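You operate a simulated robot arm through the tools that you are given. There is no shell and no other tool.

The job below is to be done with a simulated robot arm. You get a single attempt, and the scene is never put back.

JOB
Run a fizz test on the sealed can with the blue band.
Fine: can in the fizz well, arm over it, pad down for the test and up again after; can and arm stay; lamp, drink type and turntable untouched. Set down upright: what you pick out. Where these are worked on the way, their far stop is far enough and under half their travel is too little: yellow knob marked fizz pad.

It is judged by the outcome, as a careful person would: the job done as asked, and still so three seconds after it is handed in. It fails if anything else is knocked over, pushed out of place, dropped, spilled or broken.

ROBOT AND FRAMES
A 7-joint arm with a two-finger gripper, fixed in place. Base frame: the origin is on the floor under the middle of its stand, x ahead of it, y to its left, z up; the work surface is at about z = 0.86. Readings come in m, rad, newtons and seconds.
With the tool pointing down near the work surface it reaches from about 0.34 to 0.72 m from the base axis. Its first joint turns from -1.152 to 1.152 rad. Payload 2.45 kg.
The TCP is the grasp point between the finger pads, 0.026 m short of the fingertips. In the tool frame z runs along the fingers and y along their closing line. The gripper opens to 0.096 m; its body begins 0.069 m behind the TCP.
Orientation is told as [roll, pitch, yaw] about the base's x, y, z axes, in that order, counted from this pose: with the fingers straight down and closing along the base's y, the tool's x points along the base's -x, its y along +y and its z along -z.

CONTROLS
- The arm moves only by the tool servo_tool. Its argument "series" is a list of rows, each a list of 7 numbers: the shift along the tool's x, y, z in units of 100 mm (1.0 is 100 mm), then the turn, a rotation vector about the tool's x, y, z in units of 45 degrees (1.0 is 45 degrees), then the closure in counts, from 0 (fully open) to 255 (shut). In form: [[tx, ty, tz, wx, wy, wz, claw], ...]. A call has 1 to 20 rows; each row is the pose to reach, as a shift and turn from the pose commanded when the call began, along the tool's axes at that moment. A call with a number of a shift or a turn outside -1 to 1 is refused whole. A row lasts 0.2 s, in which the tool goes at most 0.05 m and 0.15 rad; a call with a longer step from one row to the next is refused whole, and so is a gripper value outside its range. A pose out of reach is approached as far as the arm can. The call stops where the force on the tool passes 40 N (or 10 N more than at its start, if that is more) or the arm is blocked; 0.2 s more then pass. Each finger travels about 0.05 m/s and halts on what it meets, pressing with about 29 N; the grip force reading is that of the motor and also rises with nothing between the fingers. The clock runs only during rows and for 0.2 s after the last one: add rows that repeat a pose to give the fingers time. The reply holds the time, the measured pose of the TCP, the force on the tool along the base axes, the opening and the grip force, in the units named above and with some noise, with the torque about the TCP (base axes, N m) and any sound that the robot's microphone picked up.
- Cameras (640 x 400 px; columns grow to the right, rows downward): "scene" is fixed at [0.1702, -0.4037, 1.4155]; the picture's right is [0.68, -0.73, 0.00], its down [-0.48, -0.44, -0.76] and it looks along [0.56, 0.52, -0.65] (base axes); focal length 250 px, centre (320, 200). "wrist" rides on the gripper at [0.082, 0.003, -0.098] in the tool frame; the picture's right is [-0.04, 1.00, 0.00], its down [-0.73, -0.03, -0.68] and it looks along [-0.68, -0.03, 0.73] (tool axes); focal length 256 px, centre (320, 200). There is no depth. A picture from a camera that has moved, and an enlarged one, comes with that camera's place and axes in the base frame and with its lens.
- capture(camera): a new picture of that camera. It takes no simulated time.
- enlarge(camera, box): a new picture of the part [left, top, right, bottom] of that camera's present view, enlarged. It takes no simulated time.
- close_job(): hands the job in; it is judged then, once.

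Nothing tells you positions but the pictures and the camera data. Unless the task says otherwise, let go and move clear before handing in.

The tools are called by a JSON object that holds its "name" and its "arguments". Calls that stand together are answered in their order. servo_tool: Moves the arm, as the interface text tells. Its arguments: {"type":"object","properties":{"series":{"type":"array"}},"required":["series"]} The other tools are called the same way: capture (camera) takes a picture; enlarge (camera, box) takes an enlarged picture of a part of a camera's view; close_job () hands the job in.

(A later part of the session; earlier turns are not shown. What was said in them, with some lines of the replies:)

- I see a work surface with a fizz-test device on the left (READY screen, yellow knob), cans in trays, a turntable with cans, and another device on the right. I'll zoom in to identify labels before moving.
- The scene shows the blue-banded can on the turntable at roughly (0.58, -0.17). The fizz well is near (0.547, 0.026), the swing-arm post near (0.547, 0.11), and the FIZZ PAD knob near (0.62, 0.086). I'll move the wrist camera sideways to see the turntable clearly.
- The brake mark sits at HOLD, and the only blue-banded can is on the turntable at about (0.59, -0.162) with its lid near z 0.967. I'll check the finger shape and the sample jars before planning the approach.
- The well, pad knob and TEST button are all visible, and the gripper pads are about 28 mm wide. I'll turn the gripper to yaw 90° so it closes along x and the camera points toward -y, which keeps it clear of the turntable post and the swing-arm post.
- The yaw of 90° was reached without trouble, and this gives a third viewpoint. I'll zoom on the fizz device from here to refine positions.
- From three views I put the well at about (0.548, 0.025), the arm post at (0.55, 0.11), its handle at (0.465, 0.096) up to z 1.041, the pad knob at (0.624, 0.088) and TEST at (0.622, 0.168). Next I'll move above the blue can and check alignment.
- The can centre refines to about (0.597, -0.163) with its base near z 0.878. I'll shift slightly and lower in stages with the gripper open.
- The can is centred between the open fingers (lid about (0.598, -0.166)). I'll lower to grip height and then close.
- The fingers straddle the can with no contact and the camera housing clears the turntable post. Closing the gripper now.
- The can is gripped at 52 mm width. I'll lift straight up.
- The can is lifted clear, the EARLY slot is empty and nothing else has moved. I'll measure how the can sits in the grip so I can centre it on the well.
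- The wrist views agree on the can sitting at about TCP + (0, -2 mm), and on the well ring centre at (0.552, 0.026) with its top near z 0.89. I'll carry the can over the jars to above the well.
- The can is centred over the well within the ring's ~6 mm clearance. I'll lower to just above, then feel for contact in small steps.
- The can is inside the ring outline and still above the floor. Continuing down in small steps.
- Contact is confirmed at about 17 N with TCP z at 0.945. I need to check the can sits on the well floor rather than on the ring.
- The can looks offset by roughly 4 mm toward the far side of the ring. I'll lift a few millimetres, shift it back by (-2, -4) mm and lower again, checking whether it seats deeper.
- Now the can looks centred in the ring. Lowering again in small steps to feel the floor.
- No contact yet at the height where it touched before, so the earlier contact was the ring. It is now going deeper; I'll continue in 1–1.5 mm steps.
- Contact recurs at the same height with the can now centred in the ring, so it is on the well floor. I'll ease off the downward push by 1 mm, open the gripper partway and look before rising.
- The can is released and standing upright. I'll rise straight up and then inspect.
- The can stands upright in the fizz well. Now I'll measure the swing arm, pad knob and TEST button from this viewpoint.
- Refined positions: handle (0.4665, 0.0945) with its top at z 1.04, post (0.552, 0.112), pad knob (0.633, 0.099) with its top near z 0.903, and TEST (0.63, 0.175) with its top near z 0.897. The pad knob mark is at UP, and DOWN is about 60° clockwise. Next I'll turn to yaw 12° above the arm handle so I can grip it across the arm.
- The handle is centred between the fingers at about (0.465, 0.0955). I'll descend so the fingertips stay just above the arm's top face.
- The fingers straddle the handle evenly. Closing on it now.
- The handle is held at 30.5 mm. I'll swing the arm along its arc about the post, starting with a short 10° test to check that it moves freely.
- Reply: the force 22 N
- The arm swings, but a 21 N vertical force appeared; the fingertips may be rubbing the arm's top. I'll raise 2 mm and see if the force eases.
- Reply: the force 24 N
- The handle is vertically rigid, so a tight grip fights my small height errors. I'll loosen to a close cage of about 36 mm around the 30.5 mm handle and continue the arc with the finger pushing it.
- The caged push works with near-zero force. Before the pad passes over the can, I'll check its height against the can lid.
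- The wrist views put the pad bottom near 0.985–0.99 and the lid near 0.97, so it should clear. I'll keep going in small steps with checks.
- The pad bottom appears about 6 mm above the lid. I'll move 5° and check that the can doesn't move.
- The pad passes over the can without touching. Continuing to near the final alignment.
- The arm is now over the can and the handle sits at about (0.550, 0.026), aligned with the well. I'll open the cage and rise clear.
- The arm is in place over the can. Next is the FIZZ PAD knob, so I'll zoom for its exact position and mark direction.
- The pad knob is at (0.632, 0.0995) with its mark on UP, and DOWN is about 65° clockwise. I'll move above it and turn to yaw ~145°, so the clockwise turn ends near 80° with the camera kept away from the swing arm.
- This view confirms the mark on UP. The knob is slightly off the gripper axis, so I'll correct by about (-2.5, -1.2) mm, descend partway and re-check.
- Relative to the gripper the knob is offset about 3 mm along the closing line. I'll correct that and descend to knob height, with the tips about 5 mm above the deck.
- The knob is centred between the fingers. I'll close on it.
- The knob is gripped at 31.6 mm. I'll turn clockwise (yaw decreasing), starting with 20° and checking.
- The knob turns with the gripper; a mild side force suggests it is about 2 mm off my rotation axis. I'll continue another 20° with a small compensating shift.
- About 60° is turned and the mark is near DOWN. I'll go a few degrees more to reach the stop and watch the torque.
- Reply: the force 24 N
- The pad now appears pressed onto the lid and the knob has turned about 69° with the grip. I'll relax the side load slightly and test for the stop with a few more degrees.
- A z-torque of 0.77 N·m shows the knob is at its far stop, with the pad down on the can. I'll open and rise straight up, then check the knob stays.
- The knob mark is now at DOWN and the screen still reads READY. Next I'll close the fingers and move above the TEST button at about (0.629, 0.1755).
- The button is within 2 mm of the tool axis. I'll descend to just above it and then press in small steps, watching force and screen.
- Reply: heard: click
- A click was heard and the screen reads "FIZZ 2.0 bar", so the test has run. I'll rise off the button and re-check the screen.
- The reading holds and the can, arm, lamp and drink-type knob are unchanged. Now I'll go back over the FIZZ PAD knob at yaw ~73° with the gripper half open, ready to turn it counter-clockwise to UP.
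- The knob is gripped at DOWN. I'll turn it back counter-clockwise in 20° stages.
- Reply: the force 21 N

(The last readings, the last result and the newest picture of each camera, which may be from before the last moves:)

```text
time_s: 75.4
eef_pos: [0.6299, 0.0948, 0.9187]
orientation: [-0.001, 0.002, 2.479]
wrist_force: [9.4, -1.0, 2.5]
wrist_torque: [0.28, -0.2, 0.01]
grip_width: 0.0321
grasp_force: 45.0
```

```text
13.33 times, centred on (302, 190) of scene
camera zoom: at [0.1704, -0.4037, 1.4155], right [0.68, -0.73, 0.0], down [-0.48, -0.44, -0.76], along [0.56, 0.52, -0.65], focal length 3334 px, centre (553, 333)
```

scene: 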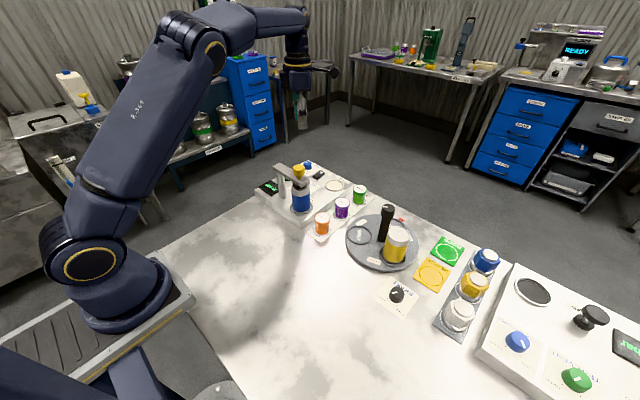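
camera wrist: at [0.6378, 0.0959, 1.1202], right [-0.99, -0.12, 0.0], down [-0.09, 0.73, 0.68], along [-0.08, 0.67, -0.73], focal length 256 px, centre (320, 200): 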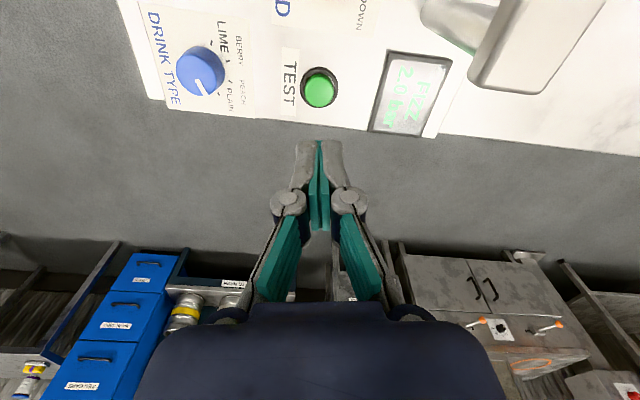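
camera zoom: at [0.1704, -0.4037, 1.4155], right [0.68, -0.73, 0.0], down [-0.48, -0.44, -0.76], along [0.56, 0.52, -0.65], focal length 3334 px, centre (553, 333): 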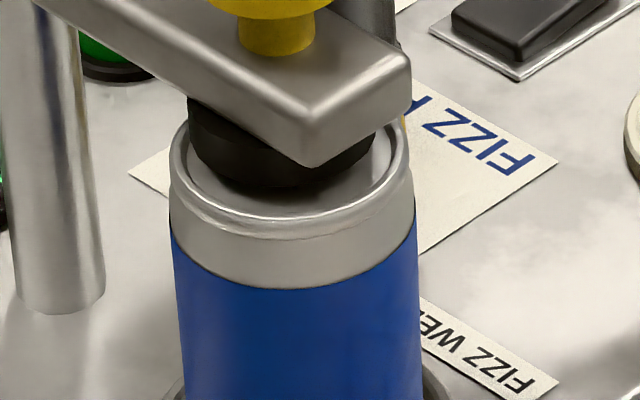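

The pad has lifted off the lid. I'll turn the last few degrees to the UP stop.

{"name": "servo_tool", "arguments": {"series": [[0, -0.003, 0, 0, 0, -0.04, 210], [0, -0.003, 0, 0, 0, -0.08, 210], [0, -0.003, 0, 0, 0, -0.08, 210]]}}

{"name": "enlarge", "arguments": {"camera": "wrist", "box": [230, 80, 410, 250]}}

{"name": "enlarge", "arguments": {"camera": "scene", "box": [285, 175, 320, 205]}}

```text
time_s: 76.2
eef_pos: [0.6284, 0.0952, 0.9189]
orientation: [-0.001, 0.002, 2.541]
wrist_force: [2.8, -0.1, 13.0]
wrist_torque: [0.15, 0.46, -0.26]
grip_width: 0.0319
grasp_force: 45.2
```

```text
2.35 times, centred on (320, 165) of wrist
camera zoom: at [0.6958, 0.046, 1.0164], right [-0.6, -0.8, 0.0], down [-0.59, 0.44, 0.68], along [-0.54, 0.41, -0.73], focal length 602 px, centre (320, 282)
```

zoom: 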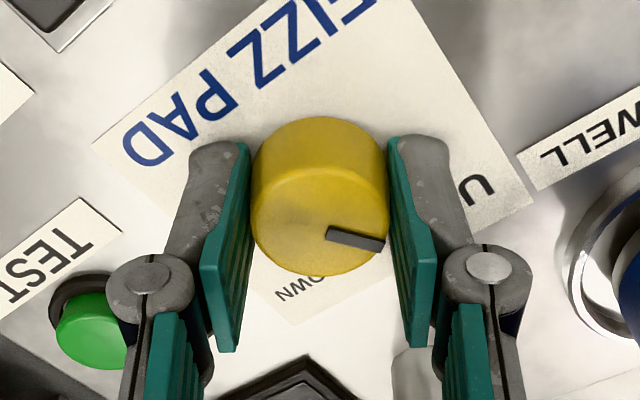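

```text
13.33 times, centred on (302, 190) of scene
camera zoom: at [0.1701, -0.4038, 1.4155], right [0.68, -0.73, 0.0], down [-0.48, -0.44, -0.76], along [0.56, 0.52, -0.65], focal length 3334 px, centre (553, 333)
```

zoom: 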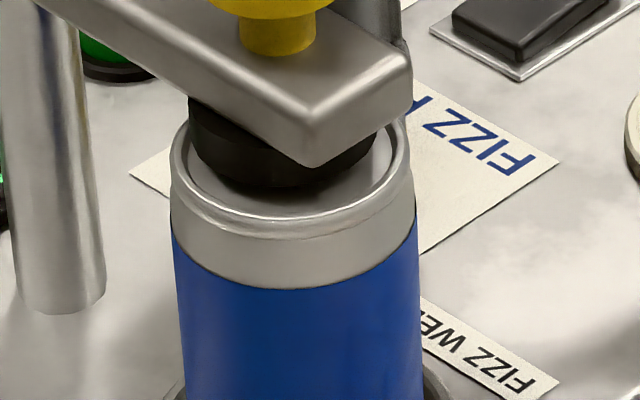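

The opposite torque shows the knob is back at the UP stop and the pad is clear of the lid. I'll release and rise straight up.

{"name": "servo_tool", "arguments": {"series": [[0, 0, 0, 0, 0, 0, 170], [0, 0, 0, 0, 0, 0, 140], [0, 0, 0, 0, 0, 0, 110], [0, 0, 0, 0, 0, 0, 110], [0, 0, -0.2, 0, 0, 0, 110], [0, 0, -0.45, 0, 0, 0, 110], [0, 0, -0.7, 0, 0, 0, 110], [0, 0, -1.0, 0, 0, 0, 110], [0, 0, -1.0, 0, 0, 0, 110]]}}

{"name": "servo_tool", "arguments": {"series": [[0, 0, -0.4, 0, 0, 0, 110], [0, 0, -0.8, 0, 0, 0, 60], [0, 0, -1.0, 0, 0, 0, 0], [0, 0, -1.0, 0, 0, 0, 0]]}}

{"name": "capture", "arguments": {"camera": "wrist"}}

{"name": "capture", "arguments": {"camera": "scene"}}

{"name": "enlarge", "arguments": {"camera": "scene", "box": [240, 140, 360, 230]}}

{"name": "enlarge", "arguments": {"camera": "wrist", "box": [230, 0, 470, 180]}}

```text
time_s: 78.2
eef_pos: [0.6304, 0.0956, 1.0197]
orientation: [0.001, 0.0, 2.543]
wrist_force: [0.2, 0.6, 0.4]
wrist_torque: [-0.02, 0.02, 0.0]
grip_width: 0.0549
grasp_force: 0.1
```

```text
time_s: 79.2
eef_pos: [0.6319, 0.0967, 1.1187]
orientation: [0.001, -0.001, 2.541]
wrist_force: [0.8, -0.4, -0.6]
wrist_torque: [0.0, -0.01, -0.01]
grip_width: 0.0959
grasp_force: 0.0
```

```text
taken
camera wrist: at [0.6972, 0.0474, 1.2162], right [-0.6, -0.8, 0.0], down [-0.59, 0.44, 0.68], along [-0.54, 0.41, -0.73], focal length 256 px, centre (320, 200)
```

wrist: 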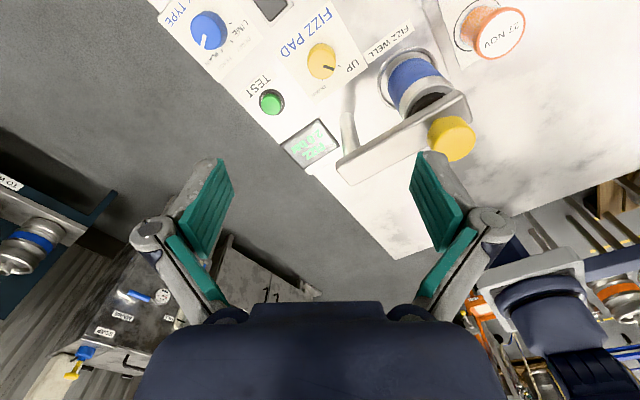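

```text
taken
```

scene: 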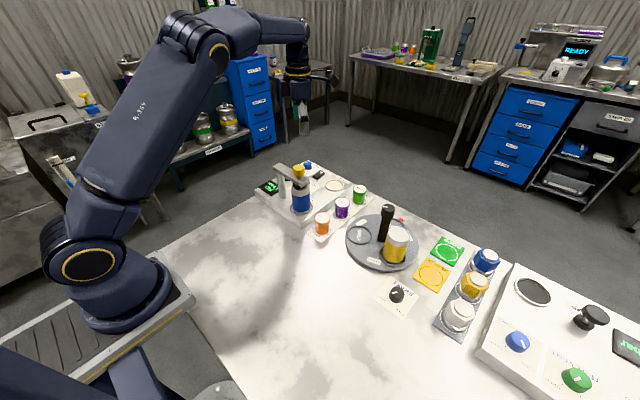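

```text
4.44 times, centred on (300, 185) of scene
camera zoom: at [0.1702, -0.4037, 1.4155], right [0.68, -0.73, 0.0], down [-0.48, -0.44, -0.76], along [0.56, 0.52, -0.65], focal length 1112 px, centre (409, 267)
```

zoom: 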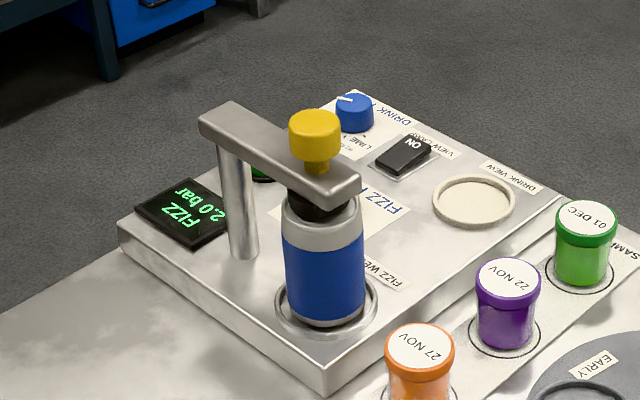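

```text
2.22 times, centred on (350, 90) of wrist
camera zoom: at [0.6972, 0.0474, 1.2162], right [-0.6, -0.8, 0.0], down [-0.59, 0.44, 0.68], along [-0.54, 0.41, -0.73], focal length 569 px, centre (253, 444)
```

zoom: 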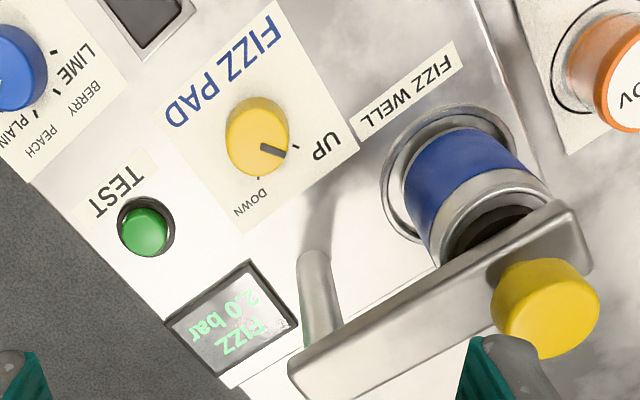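

The knob is back at UP and the pad is off the can. The screen shows FIZZ 2.0 bar, the can stands in the well with the arm over it, and everything else is as it was. I'll rise a little more and do one last check.

{"name": "servo_tool", "arguments": {"series": [[0, 0, -0.3, 0, 0, 0, 0], [0, 0, -0.6, 0, 0, 0, 0], [0, 0, -0.8, 0, 0, 0, 0], [0, 0, -0.8, 0, 0, 0, 0]]}}

{"name": "enlarge", "arguments": {"camera": "scene", "box": [240, 140, 480, 330]}}

```text
time_s: 80.2
eef_pos: [0.6318, 0.0948, 1.1991]
orientation: [-0.001, 0.0, 2.54]
wrist_force: [0.5, 0.2, 0.3]
wrist_torque: [0.02, -0.01, 0.01]
grip_width: 0.0961
grasp_force: 0.1
```

```text
2.11 times, centred on (360, 235) of scene
camera zoom: at [0.1702, -0.4037, 1.4155], right [0.68, -0.73, 0.0], down [-0.48, -0.44, -0.76], along [0.56, 0.52, -0.65], focal length 526 px, centre (236, 126)
```

zoom: 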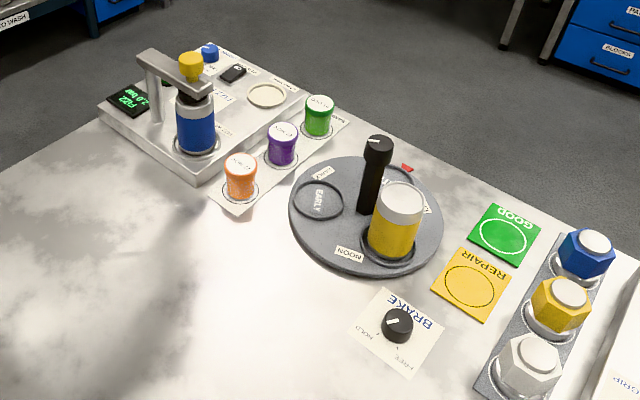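

The can stands in the fizz well with the arm over it, the pad is up, and the result is on the screen. The turntable, lamp and drink type are unchanged and the gripper is clear, so I'm handing the job in.

{"name": "close_job", "arguments": {}}

```text
The job is handed in.
```

The fizz test on the blue-banded can is done. The screen read "FIZZ 2.0 bar" after I pressed TEST with the pad down.

- **Can:** it stands upright in the fizz well. Lowering it took two tries, because the first left it a few millimetres off-centre in the ring, so I lifted it slightly and re-centred it.
- **Arm:** it is swung over the can and stays there.
- **Pad:** I turned the FIZZ PAD knob to its DOWN stop for the test, then back to its UP stop. The pad is clear of the lid.
- **Left alone:** the lamp, the drink type and the turntable, whose brake is still at HOLD. Nothing else was knocked or shifted in the last picture I took.

The gripper is open and well above the bench.
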